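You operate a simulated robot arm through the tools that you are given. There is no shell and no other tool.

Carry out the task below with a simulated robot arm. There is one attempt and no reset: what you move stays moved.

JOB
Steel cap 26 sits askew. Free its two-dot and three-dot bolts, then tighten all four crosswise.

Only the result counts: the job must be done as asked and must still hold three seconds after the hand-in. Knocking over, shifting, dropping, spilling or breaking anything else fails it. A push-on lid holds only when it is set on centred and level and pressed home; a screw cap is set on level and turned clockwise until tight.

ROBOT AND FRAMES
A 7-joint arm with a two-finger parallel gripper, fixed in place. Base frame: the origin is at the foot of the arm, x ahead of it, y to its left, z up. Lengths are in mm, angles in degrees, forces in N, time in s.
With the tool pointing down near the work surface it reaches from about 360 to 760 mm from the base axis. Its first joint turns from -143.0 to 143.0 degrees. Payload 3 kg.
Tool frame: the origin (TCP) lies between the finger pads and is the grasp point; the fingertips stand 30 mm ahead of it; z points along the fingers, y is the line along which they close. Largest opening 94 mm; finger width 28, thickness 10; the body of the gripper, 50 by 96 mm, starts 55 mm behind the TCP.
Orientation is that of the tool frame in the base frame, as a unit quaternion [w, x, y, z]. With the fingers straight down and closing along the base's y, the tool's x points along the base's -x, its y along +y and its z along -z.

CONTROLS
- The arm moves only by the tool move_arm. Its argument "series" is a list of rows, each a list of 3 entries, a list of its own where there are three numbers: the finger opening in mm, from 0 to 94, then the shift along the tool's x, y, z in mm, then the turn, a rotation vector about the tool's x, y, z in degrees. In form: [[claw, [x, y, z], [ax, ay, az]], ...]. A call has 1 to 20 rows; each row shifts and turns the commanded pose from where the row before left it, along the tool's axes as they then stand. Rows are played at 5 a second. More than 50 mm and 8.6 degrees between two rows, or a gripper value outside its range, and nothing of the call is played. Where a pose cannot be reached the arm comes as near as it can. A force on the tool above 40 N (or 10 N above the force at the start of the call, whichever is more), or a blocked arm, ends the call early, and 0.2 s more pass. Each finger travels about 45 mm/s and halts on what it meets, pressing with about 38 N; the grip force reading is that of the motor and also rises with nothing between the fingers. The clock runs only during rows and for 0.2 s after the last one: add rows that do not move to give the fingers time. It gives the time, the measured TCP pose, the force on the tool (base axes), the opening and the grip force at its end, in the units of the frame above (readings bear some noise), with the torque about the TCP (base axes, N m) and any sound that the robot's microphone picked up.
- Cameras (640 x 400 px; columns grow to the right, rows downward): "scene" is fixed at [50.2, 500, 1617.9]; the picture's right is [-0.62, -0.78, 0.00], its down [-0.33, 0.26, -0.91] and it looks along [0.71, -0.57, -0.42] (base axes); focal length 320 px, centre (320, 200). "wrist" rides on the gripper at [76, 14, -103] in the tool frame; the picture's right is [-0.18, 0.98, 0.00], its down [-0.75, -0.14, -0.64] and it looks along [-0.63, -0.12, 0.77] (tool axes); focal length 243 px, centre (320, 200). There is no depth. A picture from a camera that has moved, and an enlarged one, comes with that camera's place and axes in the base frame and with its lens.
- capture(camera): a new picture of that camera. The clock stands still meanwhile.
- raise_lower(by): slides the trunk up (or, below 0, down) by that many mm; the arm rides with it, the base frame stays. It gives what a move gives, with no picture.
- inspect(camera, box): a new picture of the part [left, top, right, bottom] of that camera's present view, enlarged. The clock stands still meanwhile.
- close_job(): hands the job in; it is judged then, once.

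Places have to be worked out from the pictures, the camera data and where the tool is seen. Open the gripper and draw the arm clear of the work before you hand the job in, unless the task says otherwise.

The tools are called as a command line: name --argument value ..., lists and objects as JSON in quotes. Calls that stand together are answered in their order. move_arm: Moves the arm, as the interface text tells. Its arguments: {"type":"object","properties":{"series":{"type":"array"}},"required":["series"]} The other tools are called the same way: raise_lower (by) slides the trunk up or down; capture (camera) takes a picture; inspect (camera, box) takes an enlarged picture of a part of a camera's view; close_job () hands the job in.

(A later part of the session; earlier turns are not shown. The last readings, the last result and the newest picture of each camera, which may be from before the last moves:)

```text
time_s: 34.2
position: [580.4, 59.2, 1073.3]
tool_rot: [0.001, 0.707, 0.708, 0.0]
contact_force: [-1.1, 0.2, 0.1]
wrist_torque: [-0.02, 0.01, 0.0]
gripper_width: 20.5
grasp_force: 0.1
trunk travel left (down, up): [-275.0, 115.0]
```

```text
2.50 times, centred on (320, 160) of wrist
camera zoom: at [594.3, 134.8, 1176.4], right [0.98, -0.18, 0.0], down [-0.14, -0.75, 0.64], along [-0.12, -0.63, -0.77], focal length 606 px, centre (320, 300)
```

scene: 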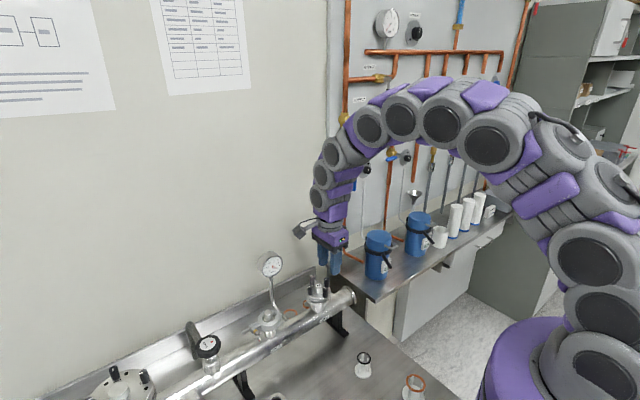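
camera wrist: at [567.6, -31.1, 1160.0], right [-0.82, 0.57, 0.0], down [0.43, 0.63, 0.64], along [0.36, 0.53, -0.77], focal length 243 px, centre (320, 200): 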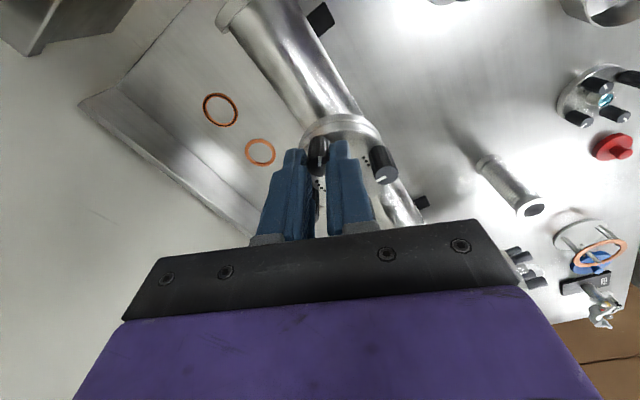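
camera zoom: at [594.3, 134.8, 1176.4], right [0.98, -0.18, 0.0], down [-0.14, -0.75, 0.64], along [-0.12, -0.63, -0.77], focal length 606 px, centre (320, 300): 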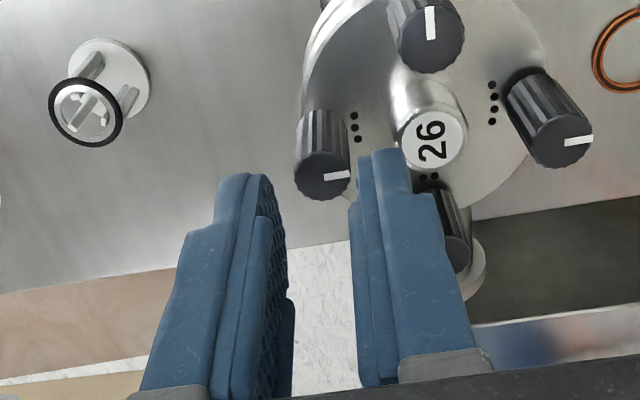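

Well centred now. I descend ~15.5 mm, grip, and start the counter-clockwise stroke on three-dot.

move_arm --series '[[20, [0.5, 0.4, 6], [0, 0, 0]], [20, [0, 0, 5], [0, 0, 0]], [20, [0, 0, 4.5], [0, 0, 0]], [20, [0, 0, 0], [0, 0, 0]], [8, [0, 0, 0], [0, 0, 0]], [8, [0, 0, 0], [0, 0, 0]]]'

move_arm --series '[[8, [0, 0, 0], [0, 0, -4]], [8, [0, 0, 0], [0, 0, -4]], [8, [0, 0, 0], [0, 0, -4]]]'

move_arm --series '[[8, [0, 0, 0], [0, 0, -6.5]], [8, [0, 0, 0], [0, 0, -6.5]], [8, [0, 0, 0], [0, 0, -6.5]], [8, [0, 0, 0], [0, 0, -6.5]], [8, [0, 0, 0], [0, 0, -6.5]], [8, [0, 0, 0], [0, 0, -6.5]]]'

inspect --camera "wrist" --box '[256, 80, 384, 240]'

```text
time_s: 35.6
position: [579.6, 57.8, 1056.2]
tool_rot: [0.001, 0.707, 0.707, -0.001]
contact_force: [1.2, 0.3, 1.2]
wrist_torque: [0.0, -0.08, 0.01]
gripper_width: 13.8
grasp_force: 38.4
trunk travel left (down, up): [-275.0, 115.0]
```

```text
time_s: 36.4
position: [581.3, 59.4, 1056.2]
tool_rot: [0.001, 0.629, 0.778, 0.0]
contact_force: [5.5, -3.8, -0.6]
wrist_torque: [-0.24, -0.11, -0.06]
gripper_width: 13.8
grasp_force: 37.9
trunk travel left (down, up): [-275.0, 115.0]
```

```text
time_s: 37.8
position: [581.1, 60.7, 1056.9]
tool_rot: [0.0, 0.333, 0.943, 0.0]
contact_force: [10.9, -2.5, 0.4]
wrist_torque: [-0.11, -0.47, -0.03]
gripper_width: 13.7
grasp_force: 38.1
trunk travel left (down, up): [-275.0, 115.0]
```

```text
2.50 times, centred on (320, 160) of wrist
camera zoom: at [531.0, 118.9, 1159.9], right [0.76, 0.65, 0.0], down [0.5, -0.58, 0.64], along [0.42, -0.49, -0.77], focal length 606 px, centre (320, 300)
```

zoom: 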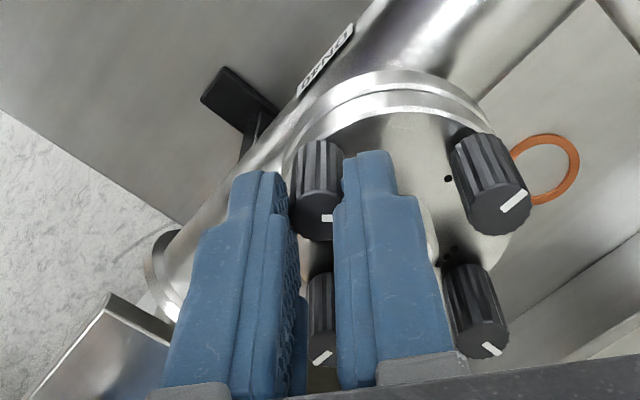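

Knob turns with the tool (51° so far). I continue to ~yaw 0, regrip to relax, then go on.

move_arm --series '[[8, [0, 0, 0], [0, 0, -6.5]], [8, [0, 0, 0], [0, 0, -6.5]], [8, [0, 0, 0], [0, 0, -6.5]], [8, [0, 0, 0], [0, 0, -6.5]], [8, [0, 0, 0], [0, 0, -6.5]], [8, [0, 0, 0], [0, 0, -6.5]]]'

move_arm --series '[[19, [0, 0, 0], [0, 0, 0]], [19, [0, 0, 0], [0, 0, 0]], [19, [0, 0, 0], [0, 0, 0]]]'

inspect --camera "wrist" --box '[256, 80, 384, 240]'

```text
time_s: 39.2
position: [582.7, 59.7, 1057.5]
tool_rot: [0.0, -0.001, 1.0, 0.0]
contact_force: [9.9, -0.1, -0.3]
wrist_torque: [0.03, -0.47, -0.04]
gripper_width: 13.5
grasp_force: 37.9
trunk travel left (down, up): [-275.0, 115.0]
```

```text
time_s: 40.0
position: [579.9, 60.3, 1056.2]
tool_rot: [0.0, 0.0, 1.0, -0.001]
contact_force: [-0.1, 0.8, 0.5]
wrist_torque: [-0.02, 0.0, 0.03]
gripper_width: 19.2
grasp_force: 0.1
trunk travel left (down, up): [-275.0, 115.0]
```

```text
2.50 times, centred on (320, 160) of wrist
camera zoom: at [504.5, 74.5, 1160.0], right [0.18, 0.98, 0.0], down [0.75, -0.14, 0.64], along [0.63, -0.12, -0.77], focal length 606 px, centre (320, 300)
```

zoom: 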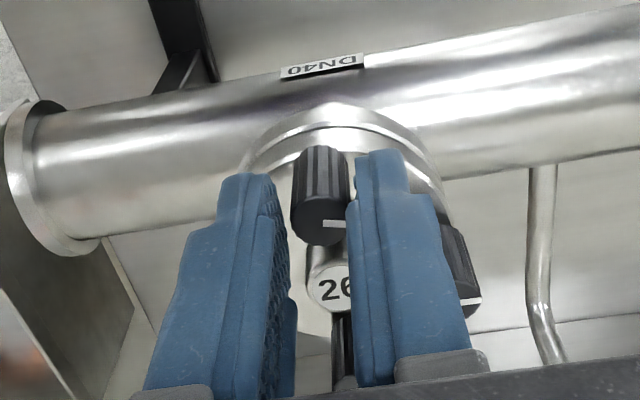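

I shift 2 mm toward +x (as seen), regrip and turn another 90°.

move_arm --series '[[19, [-2, 0, 0], [0, 0, 0]], [19, [0, 0, 0], [0, 0, 0]], [8, [0, 0, 0], [0, 0, 0]], [8, [0, 0, 0], [0, 0, 0]]]'

move_arm --series '[[8, [0, 0, 0], [0, 0, -6.5]], [8, [0, 0, 0], [0, 0, -6.5]], [8, [0, 0, 0], [0, 0, -6.5]], [8, [0, 0, 0], [0, 0, -6.5]], [8, [0, 0, 0], [0, 0, -6.5]], [8, [0, 0, 0], [0, 0, -6.5]], [8, [0, 0, 0], [0, 0, -6.5]]]'

move_arm --series '[[8, [0, 0, 0], [0, 0, -6.5]], [8, [0, 0, 0], [0, 0, -6.5]], [8, [0, 0, 0], [0, 0, -6.5]], [8, [0, 0, 0], [0, 0, -6.5]], [8, [0, 0, 0], [0, 0, -6.5]], [8, [0, 0, 0], [0, 0, -6.5]]]'

inspect --camera "wrist" --box '[256, 80, 384, 240]'

```text
time_s: 41.0
position: [582.9, 60.4, 1056.5]
tool_rot: [0.0, -0.001, 1.0, -0.001]
contact_force: [-0.9, 0.3, 0.9]
wrist_torque: [0.01, 0.12, -0.02]
gripper_width: 13.8
grasp_force: 37.7
trunk travel left (down, up): [-275.0, 115.0]
```

```text
time_s: 42.6
position: [581.5, 60.3, 1056.7]
tool_rot: [-0.001, -0.388, 0.922, -0.002]
contact_force: [0.0, 8.6, -0.5]
wrist_torque: [0.43, 0.01, -0.02]
gripper_width: 13.7
grasp_force: 38.1
trunk travel left (down, up): [-275.0, 115.0]
```

```text
time_s: 44.0
position: [581.9, 60.8, 1058.3]
tool_rot: [-0.001, -0.673, 0.74, 0.0]
contact_force: [-9.8, 14.3, 2.6]
wrist_torque: [0.84, 0.33, -0.03]
gripper_width: 13.9
grasp_force: 38.3
trunk travel left (down, up): [-275.0, 115.0]
```

```text
2.50 times, centred on (320, 160) of wrist
camera zoom: at [560.2, -13.1, 1160.4], right [-0.96, 0.28, 0.0], down [0.21, 0.74, 0.64], along [0.18, 0.62, -0.77], focal length 606 px, centre (320, 300)
```

zoom: 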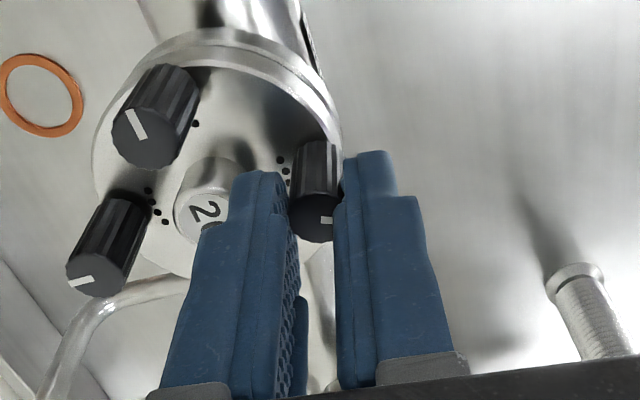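

Nearly outward (174°). I turn a little further to feel the stop.

move_arm --series '[[19, [0, 0, 0], [0, 0, 0]], [19, [0, 0, 0], [0, 0, 0]], [8, [0, 0, 0], [0, 0, 0]], [8, [0, 0, 0], [0, 0, 0]], [8, [0, 0, 0], [0, 0, -5]], [8, [0, 0, 0], [0, 0, -5]], [8, [0, 0, 0], [0, 0, -5]]]'

inspect --camera "wrist" --box '[256, 80, 384, 240]'

```text
time_s: 45.6
position: [580.9, 56.5, 1057.1]
tool_rot: [0.0, 0.764, -0.646, -0.001]
contact_force: [-11.8, -4.4, -0.1]
wrist_torque: [-0.24, 0.48, 0.03]
gripper_width: 13.7
grasp_force: 38.4
trunk travel left (down, up): [-275.0, 115.0]
```

```text
2.50 times, centred on (320, 160) of wrist
camera zoom: at [580.5, -19.1, 1160.2], right [-1.0, 0.02, 0.0], down [0.01, 0.77, 0.64], along [0.01, 0.64, -0.77], focal length 606 px, centre (320, 300)
```

zoom: 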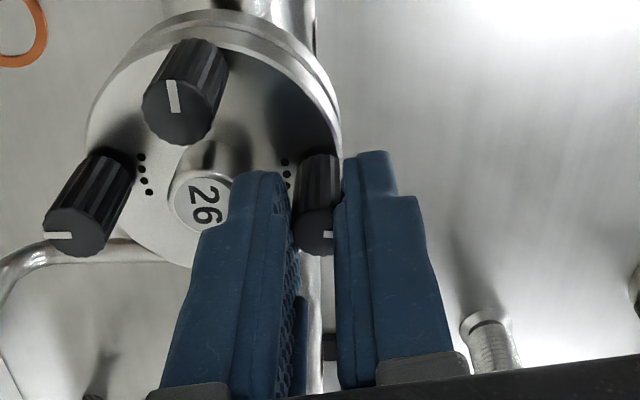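

The three-dot knob turned freely ~190° with its mark now outward, so both are free. I release, lift, square to yaw −90 and move above the one-dot knob to begin crosswise tightening (1→2→3→4).

move_arm --series '[[19, [0, 0, 0], [0, 0, 0]], [19, [0, 0, 0], [0, 0, 0]], [24, [0, 0, -15], [0, 0, 0]], [28, [0, 0, -15], [0, 0, 4.5]], [28, [0, 0, -2], [0, 0, 5]], [28, [-30, 0, 0], [0, 0, 0]], [28, [0, -29, 0], [0, 0, 0]], [28, [0, 0, 0], [0, 0, 0]], [28, [0, 0, 0], [0, 0, 0]]]'

inspect --camera "wrist" --box '[256, 80, 384, 240]'

inspect --camera "scene" --box '[305, 270, 345, 310]'

```text
time_s: 47.6
position: [611.9, 87.6, 1088.0]
tool_rot: [0.0, -0.707, 0.707, 0.0]
contact_force: [-0.2, -0.7, -0.1]
wrist_torque: [-0.03, 0.02, 0.02]
gripper_width: 27.8
grasp_force: 0.1
trunk travel left (down, up): [-275.0, 115.0]
```

```text
2.50 times, centred on (320, 160) of wrist
camera zoom: at [597.8, 13.4, 1191.4], right [-0.98, 0.18, 0.0], down [0.14, 0.75, 0.64], along [0.12, 0.63, -0.77], focal length 606 px, centre (320, 300)
```

zoom: 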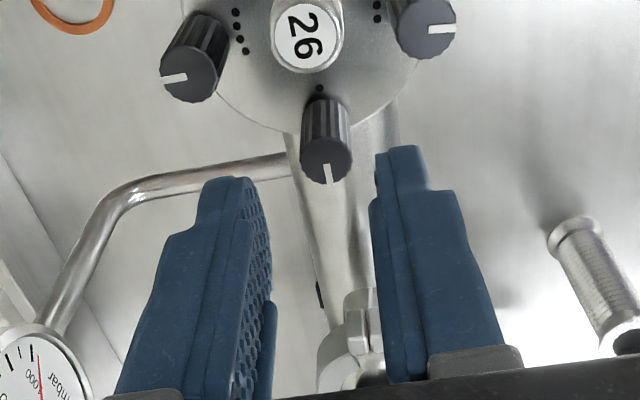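

```text
10.00 times, centred on (325, 290) of scene
camera zoom: at [50.2, 500.0, 1617.9], right [-0.62, -0.78, 0.0], down [-0.33, 0.26, -0.91], along [0.71, -0.57, -0.42], focal length 3203 px, centre (270, -700)
```

zoom: 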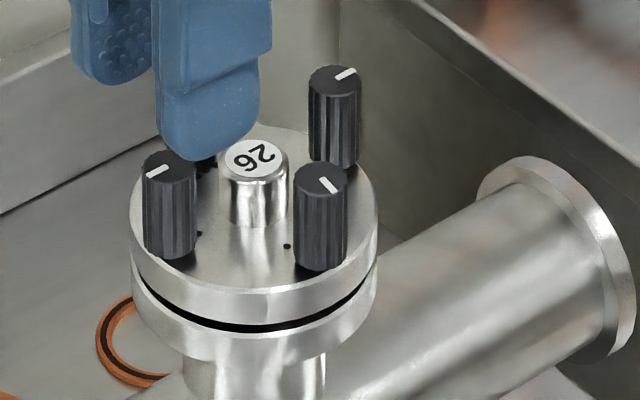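

One-dot knob is (−1.8, +0.6) off. I correct, descend 29 mm, grip, and turn clockwise.

move_arm --series '[[26, [-0.6, 1.8, 8], [0, 0, 0]], [24, [0, 0, 8], [0, 0, 0]], [22, [0, 0, 7], [0, 0, 0]], [22, [0, 0, 6], [0, 0, 0]], [22, [0, 0, 0], [0, 0, 0]], [8, [0, 0, 0], [0, 0, 0]], [8, [0, 0, 0], [0, 0, 0]]]'

move_arm --series '[[8, [0, 0, 0], [0, 0, 6.5]], [8, [0, 0, 0], [0, 0, 6.5]], [8, [0, 0, 0], [0, 0, 6.5]], [8, [0, 0, 0], [0, 0, 6.5]], [8, [0, 0, 0], [0, 0, 6.5]], [8, [0, 0, 0], [0, 0, 6.5]], [8, [0, 0, 0], [0, 0, 6.5]]]'

inspect --camera "wrist" --box '[256, 80, 384, 240]'

```text
time_s: 49.2
position: [609.0, 90.5, 1058.6]
tool_rot: [0.0, 0.707, -0.707, 0.001]
contact_force: [4.6, 0.0, 0.4]
wrist_torque: [-0.03, -0.28, 0.0]
gripper_width: 13.8
grasp_force: 38.1
trunk travel left (down, up): [-275.0, 115.0]
```

```text
time_s: 50.8
position: [609.9, 89.8, 1059.1]
tool_rot: [0.0, -0.377, 0.926, -0.001]
contact_force: [12.5, -0.8, 2.3]
wrist_torque: [0.0, -0.69, 0.02]
gripper_width: 13.7
grasp_force: 38.0
trunk travel left (down, up): [-275.0, 115.0]
```

```text
2.50 times, centred on (320, 160) of wrist
camera zoom: at [545.9, 47.5, 1162.6], right [-0.56, 0.83, 0.0], down [0.64, 0.43, 0.64], along [0.53, 0.36, -0.77], focal length 606 px, centre (320, 300)
```

zoom: 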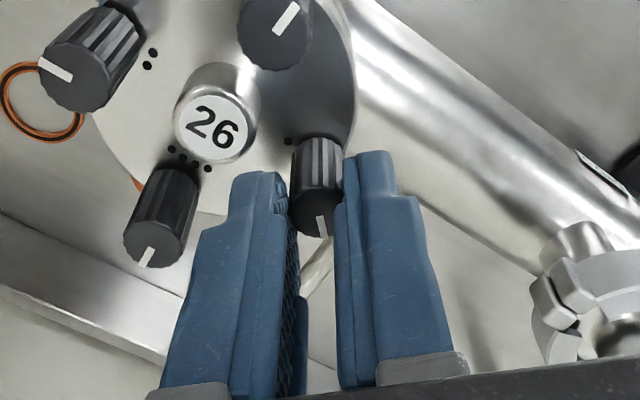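

Knob follows (45°). I relax the grip, regrip and turn another 45° to a half-tight first pass.

move_arm --series '[[19, [0, 0, 0], [0, 0, 0]], [19, [0, 0, 0], [0, 0, 0]], [8, [0, 0, 0], [0, 0, 0]], [8, [0, 0, 0], [0, 0, 0]], [8, [0, 0, 0], [0, 0, 6.5]], [8, [0, 0, 0], [0, 0, 6.5]], [8, [0, 0, 0], [0, 0, 6.5]], [8, [0, 0, 0], [0, 0, 6.5]], [8, [0, 0, 0], [0, 0, 6.5]], [8, [0, 0, 0], [0, 0, 6.5]], [8, [0, 0, 0], [0, 0, 5.5]]]'

inspect --camera "wrist" --box '[256, 80, 384, 240]'

```text
time_s: 53.2
position: [610.0, 89.6, 1060.0]
tool_rot: [0.0, 0.001, 1.0, 0.0]
contact_force: [1.3, -3.8, -1.4]
wrist_torque: [-0.05, -0.1, 0.01]
gripper_width: 13.8
grasp_force: 38.4
trunk travel left (down, up): [-275.0, 115.0]
```

```text
2.50 times, centred on (320, 160) of wrist
camera zoom: at [533.7, 104.1, 1162.8], right [0.19, 0.98, 0.0], down [0.75, -0.14, 0.64], along [0.63, -0.12, -0.77], focal length 606 px, centre (320, 300)
```

zoom: 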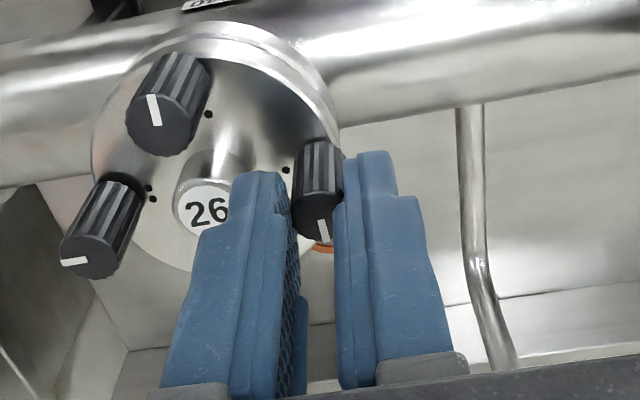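

One-dot is half turned. I release, lift, rotate back to yaw −90 and go over the two-dot knob.

move_arm --series '[[19, [0, 0, 0], [0, 0, 0]], [19, [0, 0, 0], [0, 0, 0]], [24, [0, 0, -15], [0, 0, 0]], [28, [0, 0, -14], [0, 0, 0]], [28, [0, -29.5, 0], [0, 0, -8]], [28, [0, 0, 0], [0, 0, -8]], [28, [0, 0, 0], [0, 0, -8]], [28, [0, 0, 0], [0, 0, -8]], [28, [0, 0, 0], [0, 0, -8]], [28, [0, 0, 0], [0, 0, -8]], [28, [0, 0, 0], [0, 0, -8]], [28, [0, 0, 0], [0, 0, -8]], [28, [0, 0, 0], [0, 0, -8]], [28, [0, 0, 0], [0, 0, -8]], [28, [0, 0, 0], [0, 0, -8]], [28, [0, 0, 0], [0, 0, -2]], [28, [29.5, 0, 0], [0, 0, 0]], [28, [0, 0, 0], [0, 0, 0]], [28, [0, 0, 0], [0, 0, 0]]]'

inspect --camera "wrist" --box '[256, 80, 384, 240]'

inspect --camera "scene" --box '[305, 270, 345, 310]'

```text
time_s: 57.2
position: [610.2, 30.2, 1089.5]
tool_rot: [0.0, -0.707, 0.708, -0.001]
contact_force: [0.5, -0.3, 0.2]
wrist_torque: [-0.02, -0.02, 0.01]
gripper_width: 27.8
grasp_force: 0.1
trunk travel left (down, up): [-275.0, 115.0]
```

```text
2.50 times, centred on (320, 160) of wrist
camera zoom: at [596.3, -45.1, 1192.0], right [-0.98, 0.18, 0.0], down [0.14, 0.75, 0.64], along [0.12, 0.63, -0.77], focal length 606 px, centre (320, 300)
```

zoom: 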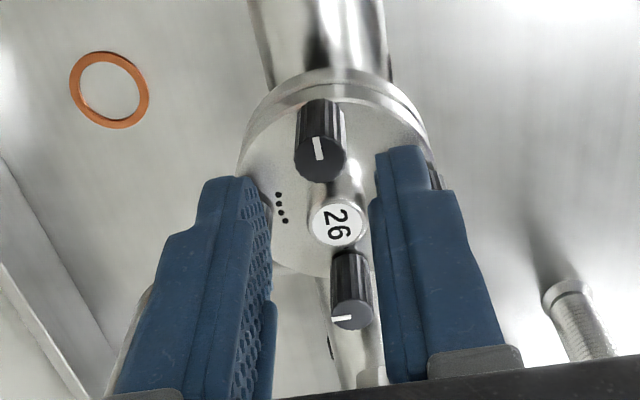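

```text
10.00 times, centred on (325, 290) of scene
camera zoom: at [50.2, 500.0, 1617.9], right [-0.62, -0.78, 0.0], down [-0.33, 0.26, -0.91], along [0.71, -0.57, -0.42], focal length 3203 px, centre (270, -700)
```

zoom: 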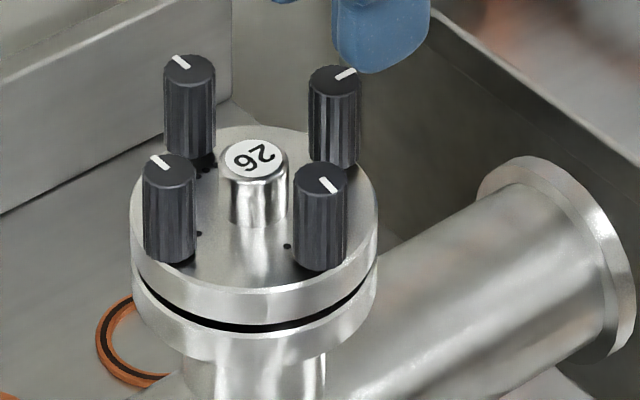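

Two-dot knob is aligned within 0.5 mm. I descend, grip and turn clockwise 90° in two halves with a regrip.

move_arm --series '[[26, [-0.5, 0, 8], [0, 0, 0]], [24, [0, 0, 8], [0, 0, 0]], [22, [0, 0, 8], [0, 0, 0]], [22, [0, 0, 7], [0, 0, 0]], [22, [0, 0, 0], [0, 0, 0]], [8, [0, 0, 0], [0, 0, 0]], [8, [0, 0, 0], [0, 0, 0]], [8, [0, 0, 0], [0, 0, 6.5]], [8, [0, 0, 0], [0, 0, 6.5]], [8, [0, 0, 0], [0, 0, 6.5]], [8, [0, 0, 0], [0, 0, 6.5]], [8, [0, 0, 0], [0, 0, 6.5]], [8, [0, 0, 0], [0, 0, 6.5]], [8, [0, 0, 0], [0, 0, 6.5]]]'

move_arm --series '[[19, [0, 0, 0], [0, 0, 0]], [19, [0, 0, 0], [0, 0, 0]], [8, [0, 0, 0], [0, 0, 0]], [8, [0, 0, 0], [0, 0, 0]], [8, [0, 0, 0], [0, 0, 6.5]], [8, [0, 0, 0], [0, 0, 6.5]], [8, [0, 0, 0], [0, 0, 6.5]], [8, [0, 0, 0], [0, 0, 6.5]], [8, [0, 0, 0], [0, 0, 6.5]], [8, [0, 0, 0], [0, 0, 6.5]], [8, [0, 0, 0], [0, 0, 5.5]]]'

inspect --camera "wrist" --box '[256, 80, 384, 240]'

```text
time_s: 60.2
position: [609.7, 30.6, 1057.5]
tool_rot: [0.0, -0.378, 0.926, -0.001]
contact_force: [3.1, -3.5, -4.9]
wrist_torque: [-0.37, -0.15, -0.02]
gripper_width: 14.1
grasp_force: 37.6
trunk travel left (down, up): [-275.0, 115.0]
```

```text
time_s: 62.6
position: [609.7, 29.7, 1058.3]
tool_rot: [0.002, 0.001, 1.0, 0.0]
contact_force: [7.8, -2.0, 0.7]
wrist_torque: [-0.2, -0.47, 0.01]
gripper_width: 13.8
grasp_force: 37.9
trunk travel left (down, up): [-275.0, 115.0]
```

```text
2.50 times, centred on (320, 160) of wrist
camera zoom: at [534.2, 45.4, 1160.8], right [0.19, 0.98, 0.0], down [0.75, -0.14, 0.64], along [0.63, -0.12, -0.77], focal length 606 px, centre (320, 300)
```

zoom: 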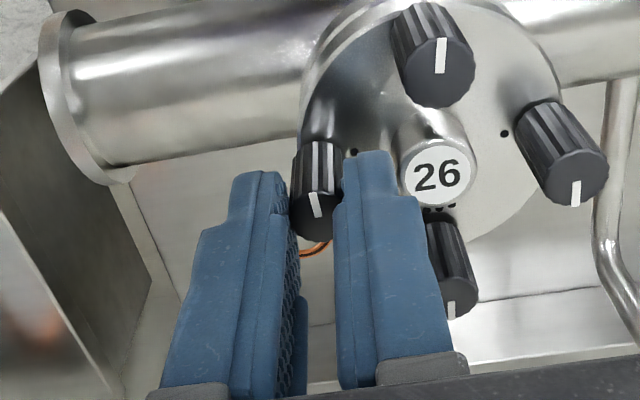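

Two-dot half turned. Next three-dot: lift, shift by (−29.5, +29), rotate back to −90.

move_arm --series '[[19, [0, 0, 0], [0, 0, 0]], [19, [0, 0, 0], [0, 0, 0]], [24, [0, 0, -15], [0, 0, 0]], [24, [0, 0, -16], [0, 0, 0]], [24, [29.5, 29, 0], [0, 0, -8]], [24, [0, 0, 0], [0, 0, -8]], [24, [0, 0, 0], [0, 0, -8]], [24, [0, 0, 0], [0, 0, -8]], [24, [0, 0, 0], [0, 0, -8]], [24, [0, 0, 0], [0, 0, -8]], [24, [0, 0, 0], [0, 0, -8]], [24, [0, 0, 0], [0, 0, -8]], [24, [0, 0, 0], [0, 0, -8]], [24, [0, 0, 0], [0, 0, -8]], [24, [0, 0, 0], [0, 0, -8]], [24, [0, 0, 0], [0, 0, -2]], [24, [0, 0, 0], [0, 0, 0]], [24, [0, 0, 0], [0, 0, 0]]]'

inspect --camera "wrist" --box '[256, 80, 384, 240]'

```text
time_s: 66.4
position: [580.6, 61.1, 1088.8]
tool_rot: [0.001, 0.708, -0.707, 0.001]
contact_force: [-0.3, -0.8, 0.9]
wrist_torque: [0.0, -0.01, 0.01]
gripper_width: 23.9
grasp_force: 0.0
trunk travel left (down, up): [-275.0, 115.0]
```

```text
2.50 times, centred on (320, 160) of wrist
camera zoom: at [566.1, -15.2, 1192.2], right [-0.98, 0.18, 0.0], down [0.14, 0.75, 0.64], along [0.12, 0.63, -0.77], focal length 606 px, centre (320, 300)
```

zoom: 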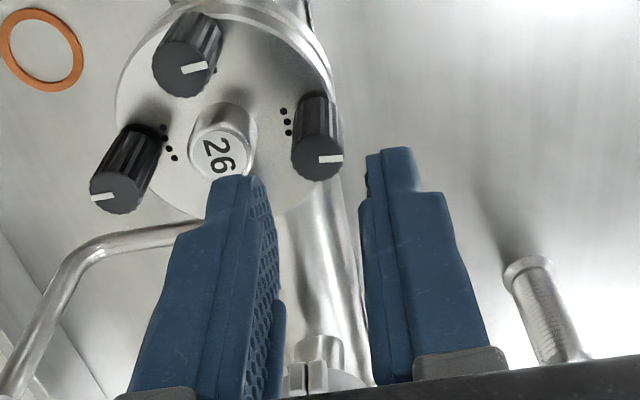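

Three-dot is offset (+0.8, −0.6). I correct, descend, grip and turn clockwise 90°.

move_arm --series '[[20, [0.6, -0.8, 8], [0, 0, 0]], [20, [0, 0, 8], [0, 0, 0]], [20, [0, 0, 8], [0, 0, 0]], [20, [0, 0, 6.5], [0, 0, 0]], [20, [0, 0, 0], [0, 0, 0]], [8, [0, 0, 0], [0, 0, 0]], [8, [0, 0, 0], [0, 0, 0]], [8, [0, 0, 0], [0, 0, 6.5]], [8, [0, 0, 0], [0, 0, 6.5]], [8, [0, 0, 0], [0, 0, 6.5]], [8, [0, 0, 0], [0, 0, 6.5]], [8, [0, 0, 0], [0, 0, 6.5]], [8, [0, 0, 0], [0, 0, 6.5]], [8, [0, 0, 0], [0, 0, 6.5]]]'

move_arm --series '[[19, [0, 0, 0], [0, 0, 0]], [19, [0, 0, 0], [0, 0, 0]], [8, [0, 0, 0], [0, 0, 0]], [8, [0, 0, 0], [0, 0, 0]], [8, [0, 0, 0], [0, 0, 6.5]], [8, [0, 0, 0], [0, 0, 6.5]], [8, [0, 0, 0], [0, 0, 6.5]], [8, [0, 0, 0], [0, 0, 6.5]], [8, [0, 0, 0], [0, 0, 6.5]], [8, [0, 0, 0], [0, 0, 6.5]], [8, [0, 0, 0], [0, 0, 5.5]]]'

inspect --camera "wrist" --box '[256, 80, 384, 240]'

```text
time_s: 69.4
position: [580.4, 59.7, 1058.3]
tool_rot: [0.001, -0.377, 0.926, -0.001]
contact_force: [2.0, 3.3, 0.1]
wrist_torque: [0.18, -0.07, 0.01]
gripper_width: 13.9
grasp_force: 37.8
trunk travel left (down, up): [-275.0, 115.0]
```

```text
time_s: 71.8
position: [580.1, 59.5, 1057.4]
tool_rot: [0.001, 0.001, 1.0, 0.0]
contact_force: [-5.6, 0.7, 0.2]
wrist_torque: [0.03, 0.31, 0.03]
gripper_width: 14.0
grasp_force: 37.6
trunk travel left (down, up): [-275.0, 115.0]
```

```text
2.50 times, centred on (320, 160) of wrist
camera zoom: at [504.5, 74.8, 1161.0], right [0.19, 0.98, 0.0], down [0.75, -0.14, 0.64], along [0.63, -0.12, -0.77], focal length 606 px, centre (320, 300)
```

zoom: 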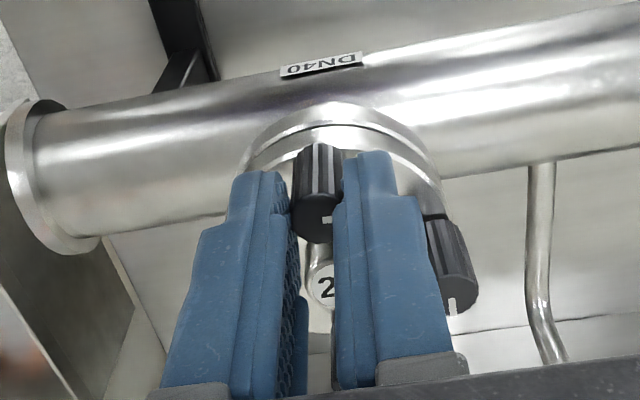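

Three-dot half turned. Next the four-dot (640, 59): lift, move +x 60, rotate back to −90.

move_arm --series '[[19, [0, 0, 0], [0, 0, 0]], [19, [0, 0, 0], [0, 0, 0]], [24, [0, 0, -15], [0, 0, 0]], [24, [0, 0, -16], [0, 0, 0]], [24, [-30, 0, 0], [0, 0, 0]], [24, [-30, 0, 0], [0, 0, -8]], [24, [0, 0, 0], [0, 0, -8]], [24, [0, 0, 0], [0, 0, -8]], [24, [0, 0, 0], [0, 0, -8]], [24, [0, 0, 0], [0, 0, -8]], [24, [0, 0, 0], [0, 0, -8]], [24, [0, 0, 0], [0, 0, -8]], [24, [0, 0, 0], [0, 0, -8]], [24, [0, 0, 0], [0, 0, -8]], [24, [0, 0, 0], [0, 0, -8]], [24, [0, 0, 0], [0, 0, -8]], [24, [0, 0, 0], [0, 0, -2]], [24, [0, 0, 0], [0, 0, 0]], [24, [0, 0, 0], [0, 0, 0]]]'

inspect --camera "wrist" --box '[256, 80, 384, 240]'

capture --camera "scene"

```text
time_s: 75.8
position: [640.4, 59.6, 1088.9]
tool_rot: [-0.001, -0.707, 0.707, 0.0]
contact_force: [-0.2, -0.3, 0.4]
wrist_torque: [-0.03, 0.01, -0.02]
gripper_width: 23.9
grasp_force: 0.0
trunk travel left (down, up): [-275.0, 115.0]
```

```text
2.50 times, centred on (320, 160) of wrist
camera zoom: at [626.7, -15.4, 1192.3], right [-0.98, 0.18, 0.0], down [0.14, 0.75, 0.64], along [0.12, 0.63, -0.77], focal length 606 px, centre (320, 300)
```

zoom: 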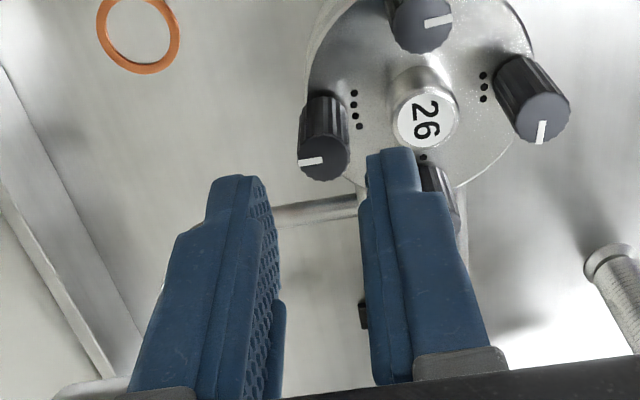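

```text
taken
```

scene: 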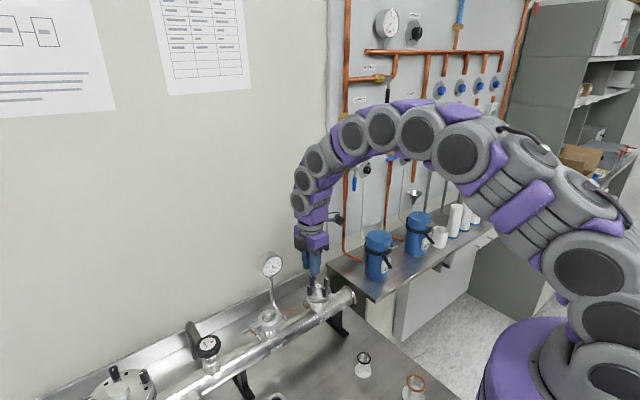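

Four-dot is offset (−1.4, −0.2). I correct, descend, grip and turn clockwise 90°.

move_arm --series '[[20, [0.2, 1.4, 8], [0, 0, 0]], [20, [0, 0, 8], [0, 0, 0]], [20, [0, 0, 8], [0, 0, 0]], [20, [0, 0, 6.5], [0, 0, 0]], [20, [0, 0, 0], [0, 0, 0]], [8, [0, 0, 0], [0, 0, 0]], [8, [0, 0, 0], [0, 0, 0]], [8, [0, 0, 0], [0, 0, 6.5]], [8, [0, 0, 0], [0, 0, 6.5]], [8, [0, 0, 0], [0, 0, 6.5]], [8, [0, 0, 0], [0, 0, 6.5]], [8, [0, 0, 0], [0, 0, 6.5]], [8, [0, 0, 0], [0, 0, 6.5]], [8, [0, 0, 0], [0, 0, 6.5]]]'

move_arm --series '[[19, [0, 0, 0], [0, 0, 0]], [19, [0, 0, 0], [0, 0, 0]], [8, [0, 0, 0], [0, 0, 0]], [8, [0, 0, 0], [0, 0, 0]], [8, [0, 0, 0], [0, 0, 6.5]], [8, [0, 0, 0], [0, 0, 6.5]], [8, [0, 0, 0], [0, 0, 6.5]], [8, [0, 0, 0], [0, 0, 6.5]], [8, [0, 0, 0], [0, 0, 6.5]], [8, [0, 0, 0], [0, 0, 6.5]], [8, [0, 0, 0], [0, 0, 5.5]]]'

inspect --camera "wrist" --box '[256, 80, 384, 240]'

inspect --camera "scene" --box '[305, 270, 345, 310]'

```text
time_s: 78.8
position: [641.1, 59.7, 1058.2]
tool_rot: [-0.001, -0.377, 0.926, -0.001]
contact_force: [5.5, 4.5, 1.1]
wrist_torque: [0.27, -0.25, 0.0]
gripper_width: 14.0
grasp_force: 38.0
trunk travel left (down, up): [-275.0, 115.0]
```

```text
time_s: 81.2
position: [639.4, 59.9, 1059.8]
tool_rot: [0.002, 0.001, 1.0, -0.001]
contact_force: [-3.5, 1.8, 1.9]
wrist_torque: [0.14, 0.35, 0.03]
gripper_width: 13.8
grasp_force: 37.7
trunk travel left (down, up): [-275.0, 115.0]
```

```text
2.50 times, centred on (320, 160) of wrist
camera zoom: at [563.5, 74.7, 1162.2], right [0.19, 0.98, 0.0], down [0.75, -0.14, 0.64], along [0.63, -0.12, -0.77], focal length 606 px, centre (320, 300)
```

zoom: 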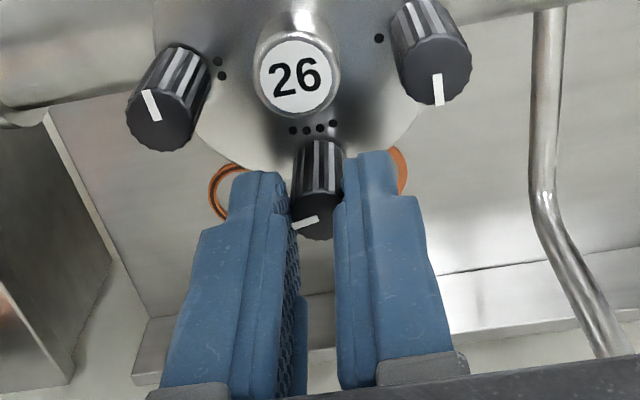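

```text
10.00 times, centred on (325, 290) of scene
camera zoom: at [50.2, 500.0, 1617.9], right [-0.62, -0.78, 0.0], down [-0.33, 0.26, -0.91], along [0.71, -0.57, -0.42], focal length 3203 px, centre (270, -700)
```

zoom: 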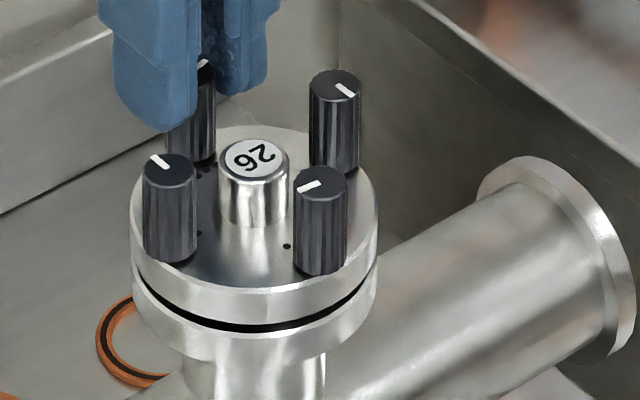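

First pass done evenly on all four. Second pass: back to one-dot at yaw 0 for the final tightening.

move_arm --series '[[20, [0, 0, 0], [0, 0, 0]], [20, [0, 0, 0], [0, 0, 0]], [20, [0, 0, -15], [0, 0, 0]], [20, [0, 0, -15], [0, 0, 0]], [20, [15, 14.5, 0], [0, 0, 0]], [20, [15, 14.5, 0], [0, 0, 0]], [20, [0, 0, 0], [0, 0, 0]], [20, [0, 0, 0], [0, 0, 0]]]'

inspect --camera "wrist" --box '[256, 80, 384, 240]'

```text
time_s: 83.0
position: [609.4, 88.8, 1089.1]
tool_rot: [0.0, 0.0, 1.0, 0.001]
contact_force: [-0.4, 0.1, 1.1]
wrist_torque: [-0.02, 0.01, 0.01]
gripper_width: 19.7
grasp_force: 0.0
trunk travel left (down, up): [-275.0, 115.0]
```

```text
2.50 times, centred on (320, 160) of wrist
camera zoom: at [533.9, 103.5, 1192.4], right [0.18, 0.98, 0.0], down [0.75, -0.14, 0.64], along [0.63, -0.12, -0.77], focal length 606 px, centre (320, 300)
```

zoom: 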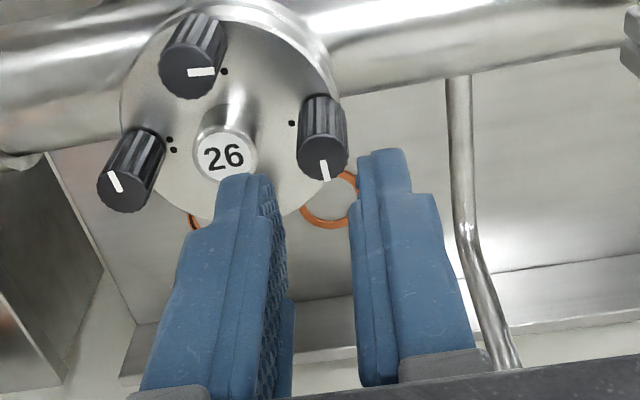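

Offset (−0.3, +1.1). I correct, descend, grip, and turn clockwise 45°.

move_arm --series '[[20, [0.3, 1.1, 8], [0, 0, 0]], [20, [0, 0, 8], [0, 0, 0]], [20, [0, 0, 8], [0, 0, 0]], [20, [0, 0, 6], [0, 0, 0]], [20, [0, 0, 0], [0, 0, 0]], [8, [0, 0, 0], [0, 0, 0]], [8, [0, 0, 0], [0, 0, 0]], [8, [0, 0, 0], [0, 0, 6.5]], [8, [0, 0, 0], [0, 0, 6.5]], [8, [0, 0, 0], [0, 0, 6.5]], [8, [0, 0, 0], [0, 0, 6.5]], [8, [0, 0, 0], [0, 0, 6.5]], [8, [0, 0, 0], [0, 0, 6.5]], [8, [0, 0, 0], [0, 0, 6.5]]]'

move_arm --series '[[19, [0, 0, 0], [0, 0, 0]], [19, [0, 0, 0], [0, 0, 0]], [8, [0, 0, 0], [0, 0, 0]], [8, [0, 0, 0], [0, 0, 0]], [8, [0, 0, 0], [0, 0, 6.5]], [8, [0, 0, 0], [0, 0, 6.5]], [8, [0, 0, 0], [0, 0, 6.5]]]'

inspect --camera "wrist" --box '[256, 80, 384, 240]'

```text
time_s: 86.0
position: [608.9, 89.9, 1058.8]
tool_rot: [0.0, 0.388, 0.922, -0.001]
contact_force: [-2.3, 0.8, -4.5]
wrist_torque: [0.36, 0.19, 0.0]
gripper_width: 13.7
grasp_force: 38.0
trunk travel left (down, up): [-275.0, 115.0]
```

```text
time_s: 87.6
position: [608.8, 90.3, 1058.6]
tool_rot: [0.001, 0.538, 0.843, 0.0]
contact_force: [3.6, 3.2, -0.6]
wrist_torque: [0.13, -0.14, -0.01]
gripper_width: 13.7
grasp_force: 38.3
trunk travel left (down, up): [-275.0, 115.0]
```

```text
2.50 times, centred on (320, 160) of wrist
camera zoom: at [590.3, 166.1, 1161.8], right [0.97, 0.25, 0.0], down [0.19, -0.74, 0.64], along [0.16, -0.62, -0.77], focal length 606 px, centre (320, 300)
```

zoom: 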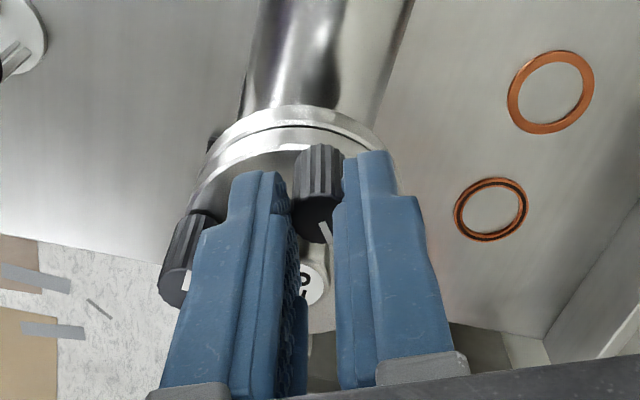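

155° total on one-dot, torque still low. I keep turning, watching torque.

move_arm --series '[[8, [0, 0, 0], [0, 0, 6.5]], [8, [0, 0, 0], [0, 0, 6.5]]]'

move_arm --series '[[8, [0, 0, 0], [0, 0, 6.5]], [8, [0, 0, 0], [0, 0, 6.5]]]'

inspect --camera "wrist" --box '[256, 80, 384, 240]'

```text
time_s: 88.2
position: [608.7, 91.2, 1058.8]
tool_rot: [0.002, 0.63, 0.777, 0.0]
contact_force: [3.5, 3.9, 1.9]
wrist_torque: [0.17, -0.06, 0.01]
gripper_width: 14.2
grasp_force: 38.2
trunk travel left (down, up): [-275.0, 115.0]
```

```text
time_s: 88.8
position: [609.7, 90.3, 1059.6]
tool_rot: [0.001, 0.713, 0.701, 0.0]
contact_force: [6.1, 7.2, 2.6]
wrist_torque: [0.39, -0.22, 0.04]
gripper_width: 13.9
grasp_force: 38.0
trunk travel left (down, up): [-275.0, 115.0]
```

```text
2.50 times, centred on (320, 160) of wrist
camera zoom: at [625.5, 167.0, 1161.8], right [0.98, -0.2, 0.0], down [-0.16, -0.75, 0.64], along [-0.13, -0.63, -0.77], focal length 606 px, centre (320, 300)
```

zoom: 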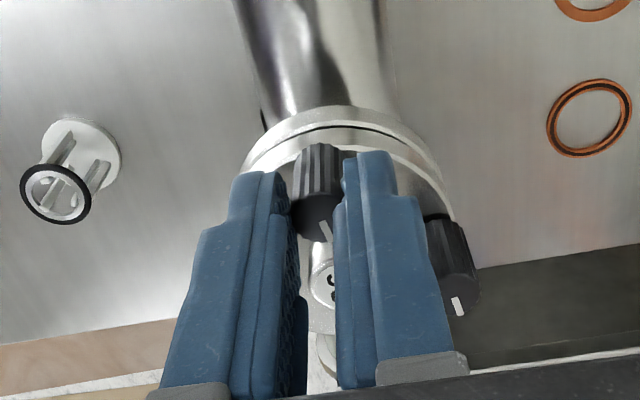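

move_arm --series '[[8, [0, 0, 0], [0, 0, 5]], [8, [0, 0, 0], [0, 0, 5]]]'

move_arm --series '[[8, [0, 0, 0], [0, 0, 5]], [8, [0, 0, 0], [0, 0, 5]]]'

inspect --camera "wrist" --box '[256, 80, 384, 240]'

```text
time_s: 89.4
position: [609.4, 89.7, 1057.8]
tool_rot: [0.0, 0.773, 0.635, 0.0]
contact_force: [9.6, 8.9, 5.7]
wrist_torque: [0.39, -0.36, 0.02]
gripper_width: 14.1
grasp_force: 38.1
trunk travel left (down, up): [-275.0, 115.0]
```

```text
time_s: 90.0
position: [609.9, 90.1, 1059.2]
tool_rot: [0.001, 0.825, 0.565, 0.0]
contact_force: [10.6, 4.8, -0.1]
wrist_torque: [0.3, -0.57, 0.22]
gripper_width: 13.7
grasp_force: 37.9
trunk travel left (down, up): [-275.0, 115.0]
```

```text
2.50 times, centred on (320, 160) of wrist
camera zoom: at [650.9, 156.1, 1161.8], right [0.85, -0.53, 0.0], down [-0.4, -0.65, 0.64], along [-0.34, -0.55, -0.77], focal length 606 px, centre (320, 300)
```

zoom: 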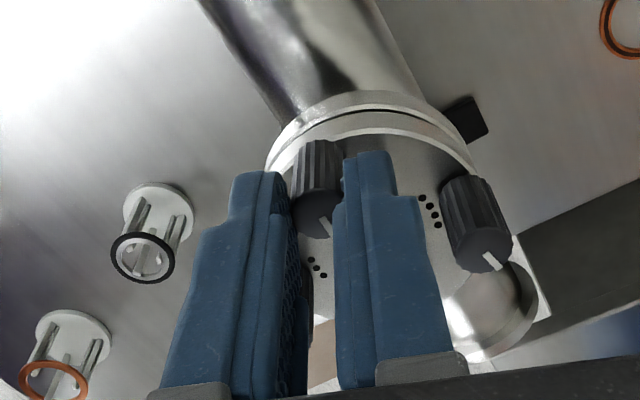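

Torque about z jumped to 0.22 N·m at ~200°: tightening. I push a bit further to make it firmly tight.

move_arm --series '[[4, [0, 0, 0], [0, 0, 5]], [4, [0, 0, 0], [0, 0, 4]]]'

move_arm --series '[[4, [0, 0, 0], [0, 0, 4]], [4, [0, 0, 0], [0, 0, 4]]]'

inspect --camera "wrist" --box '[256, 80, 384, 240]'

```text
time_s: 90.6
position: [607.3, 89.6, 1059.4]
tool_rot: [0.001, 0.866, 0.5, 0.0]
contact_force: [7.7, -1.1, -0.6]
wrist_torque: [-0.11, -0.43, 0.17]
gripper_width: 13.8
grasp_force: 38.0
trunk travel left (down, up): [-275.0, 115.0]
```

```text
time_s: 91.2
position: [609.7, 88.8, 1059.4]
tool_rot: [0.0, 0.899, 0.439, 0.0]
contact_force: [6.9, -1.5, -0.1]
wrist_torque: [-0.11, -0.35, 0.07]
gripper_width: 13.8
grasp_force: 38.5
trunk travel left (down, up): [-275.0, 115.0]
```

```text
2.50 times, centred on (320, 160) of wrist
camera zoom: at [668.3, 140.7, 1161.9], right [0.66, -0.75, 0.0], down [-0.58, -0.51, 0.64], along [-0.48, -0.42, -0.77], focal length 606 px, centre (320, 300)
```

zoom: 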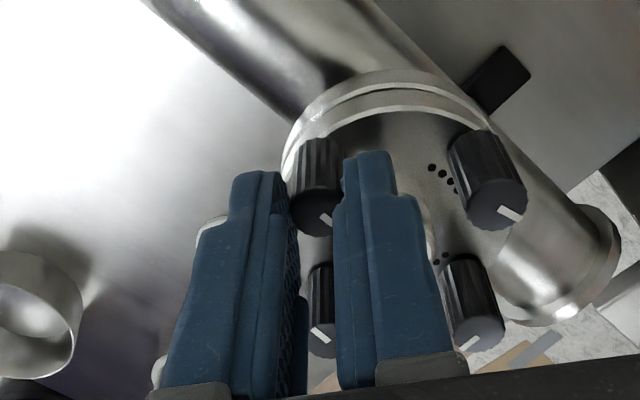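

The knob now slips in the fingers, so it is at its tight stop. I release, lift, rotate back to yaw 0 and move over two-dot.

move_arm --series '[[20, [0, 0, 0], [0, 0, 0]], [20, [0, 0, 0], [0, 0, 0]], [20, [0, 0, -15], [0, 0, 0]], [20, [0, 0, -15], [0, 0, 0]], [20, [0, 0, 0], [0, 0, -8]], [20, [0, 0, 0], [0, 0, -8]], [20, [0, 0, 0], [0, 0, -8]], [20, [0, 0, 0], [0, 0, -8]], [20, [0, 0, 0], [0, 0, -8]], [20, [0, 0, 0], [0, 0, -8]], [20, [0, 0, 0], [0, 0, -8]], [20, [0, 0, 0], [0, 0, -8]], [20, [0, 0, 0], [0, 0, -8]], [20, [0, 0, 0], [0, 0, -8]], [20, [0, 0, 0], [0, 0, -8]], [20, [0, 0, 0], [0, 0, -8]], [20, [0, 0, 0], [0, 0, -8]], [20, [0, 0, 0], [0, 0, -8]], [20, [0, 0, 0], [0, 0, -8]], [20, [0, 0, 0], [0, 0, -8]]]'

move_arm --series '[[20, [0, -29.5, 0], [0, 0, 0]], [20, [0, -29.5, 0], [0, 0, 0]], [20, [0, 0, 0], [0, 0, 0]], [20, [0, 0, 0], [0, 0, 0]]]'

inspect --camera "wrist" --box '[256, 80, 384, 240]'

inspect --camera "scene" --box '[305, 270, 345, 310]'

```text
time_s: 95.4
position: [608.4, 91.0, 1089.9]
tool_rot: [0.0, 0.0, 1.0, 0.0]
contact_force: [-0.7, 0.8, -0.2]
wrist_torque: [0.0, -0.03, 0.02]
gripper_width: 19.9
grasp_force: 0.1
trunk travel left (down, up): [-275.0, 115.0]
```

```text
time_s: 96.4
position: [609.5, 31.1, 1088.4]
tool_rot: [0.0, 0.0, 1.0, -0.001]
contact_force: [0.4, 0.0, 0.2]
wrist_torque: [-0.01, -0.05, 0.0]
gripper_width: 20.0
grasp_force: 0.0
trunk travel left (down, up): [-275.0, 115.0]
```

```text
2.50 times, centred on (320, 160) of wrist
camera zoom: at [533.4, 46.1, 1192.1], right [0.18, 0.98, 0.0], down [0.75, -0.14, 0.64], along [0.63, -0.12, -0.77], focal length 606 px, centre (320, 300)
```

zoom: 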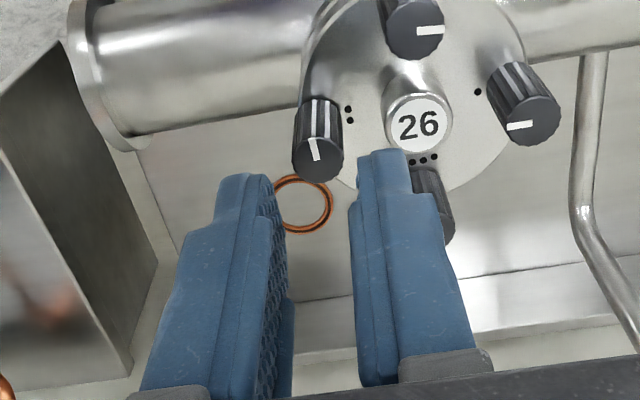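

```text
10.00 times, centred on (325, 290) of scene
camera zoom: at [50.2, 500.0, 1617.9], right [-0.62, -0.78, 0.0], down [-0.33, 0.26, -0.91], along [0.71, -0.57, -0.42], focal length 3203 px, centre (270, -700)
```

zoom: 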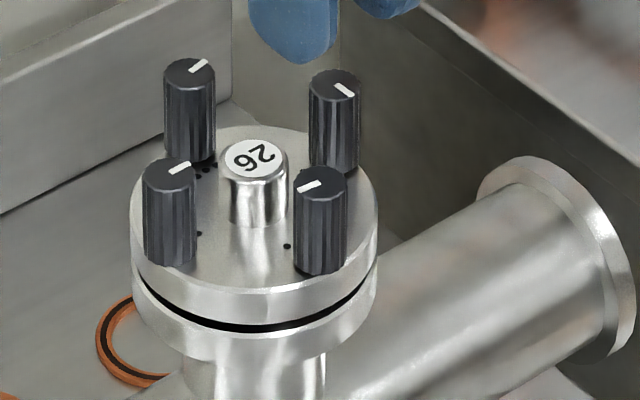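

One-dot's mark now points inward, same as the originally tight bolts. Two-dot is aligned; I descend, grip and turn clockwise.

move_arm --series '[[20, [0, -0.3, 8], [0, 0, 0]], [20, [0, 0, 8], [0, 0, 0]], [20, [0, 0, 8], [0, 0, 0]], [20, [0, 0, 6], [0, 0, 0]], [20, [0, 0, 0], [0, 0, 0]], [8, [0, 0, 0], [0, 0, 0]], [8, [0, 0, 0], [0, 0, 0]], [8, [0, 0, 0], [0, 0, 6.5]], [8, [0, 0, 0], [0, 0, 6.5]], [8, [0, 0, 0], [0, 0, 6.5]], [8, [0, 0, 0], [0, 0, 6.5]], [8, [0, 0, 0], [0, 0, 6.5]], [8, [0, 0, 0], [0, 0, 6.5]], [8, [0, 0, 0], [0, 0, 6.5]]]'

move_arm --series '[[19, [0, 0, 0], [0, 0, 0]], [19, [0, 0, 0], [0, 0, 0]], [8, [0, 0, 0], [0, 0, 0]], [8, [0, 0, 0], [0, 0, 0]], [8, [0, 0, 0], [0, 0, 6.5]], [8, [0, 0, 0], [0, 0, 6.5]], [8, [0, 0, 0], [0, 0, 6.5]], [8, [0, 0, 0], [0, 0, 6.5]], [8, [0, 0, 0], [0, 0, 6.5]], [8, [0, 0, 0], [0, 0, 6.5]], [8, [0, 0, 0], [0, 0, 6.5]]]'

move_arm --series '[[8, [0, 0, 0], [0, 0, 6]], [8, [0, 0, 0], [0, 0, 6]]]'

inspect --camera "wrist" --box '[256, 80, 384, 240]'

```text
time_s: 99.4
position: [608.2, 32.3, 1060.3]
tool_rot: [0.001, 0.387, 0.922, 0.0]
contact_force: [1.2, 5.2, -0.8]
wrist_torque: [0.38, -0.12, -0.02]
gripper_width: 13.8
grasp_force: 38.1
trunk travel left (down, up): [-275.0, 115.0]
```

```text
time_s: 101.8
position: [610.0, 31.1, 1059.9]
tool_rot: [0.002, 0.714, 0.701, 0.0]
contact_force: [6.9, 8.4, 2.4]
wrist_torque: [0.57, -0.24, 0.01]
gripper_width: 13.6
grasp_force: 37.7
trunk travel left (down, up): [-275.0, 115.0]
```

```text
time_s: 102.4
position: [609.7, 31.8, 1059.0]
tool_rot: [0.001, 0.783, 0.622, 0.001]
contact_force: [9.5, 7.1, 1.6]
wrist_torque: [0.47, -0.38, 0.02]
gripper_width: 13.6
grasp_force: 37.7
trunk travel left (down, up): [-275.0, 115.0]
```

```text
2.50 times, centred on (320, 160) of wrist
camera zoom: at [641.0, 103.0, 1162.2], right [0.92, -0.4, 0.0], down [-0.31, -0.7, 0.64], along [-0.26, -0.59, -0.77], focal length 606 px, centre (320, 300)
```

zoom: 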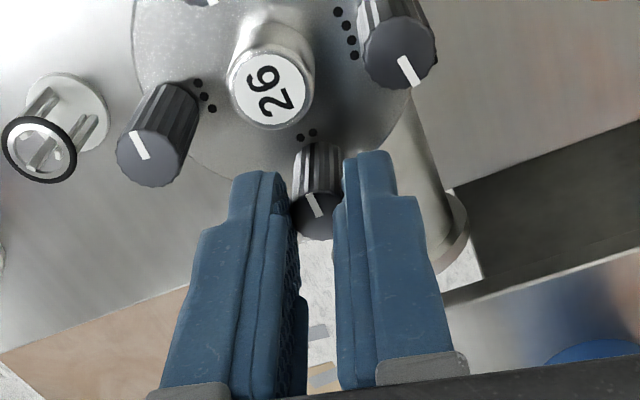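

Mark is nearly inward; torque still low. I continue in small steps until the torque rises.

move_arm --series '[[8, [0, 0, 0], [0, 0, 5]], [8, [0, 0, 0], [0, 0, 5]]]'

move_arm --series '[[8, [0, 0, 0], [0, 0, 5]], [8, [0, 0, 0], [0, 0, 5]]]'

inspect --camera "wrist" --box '[256, 80, 384, 240]'

```text
time_s: 103.0
position: [609.0, 30.7, 1059.4]
tool_rot: [0.001, 0.835, 0.551, -0.001]
contact_force: [8.7, 4.5, 0.4]
wrist_torque: [0.35, -0.51, 0.21]
gripper_width: 13.7
grasp_force: 38.1
trunk travel left (down, up): [-275.0, 115.0]
```

```text
time_s: 103.6
position: [608.9, 28.6, 1058.6]
tool_rot: [0.0, 0.879, 0.477, -0.001]
contact_force: [7.6, -1.5, 1.1]
wrist_torque: [-0.08, -0.45, 0.16]
gripper_width: 13.8
grasp_force: 38.3
trunk travel left (down, up): [-275.0, 115.0]
```

```text
2.50 times, centred on (320, 160) of wrist
camera zoom: at [662.6, 85.9, 1162.2], right [0.72, -0.69, 0.0], down [-0.53, -0.55, 0.64], along [-0.44, -0.46, -0.77], focal length 606 px, centre (320, 300)
```

zoom: 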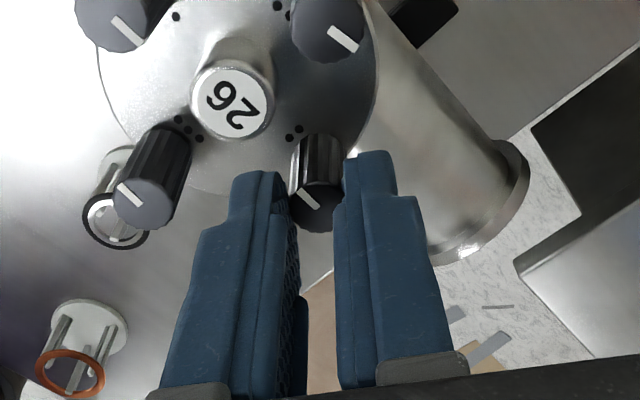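

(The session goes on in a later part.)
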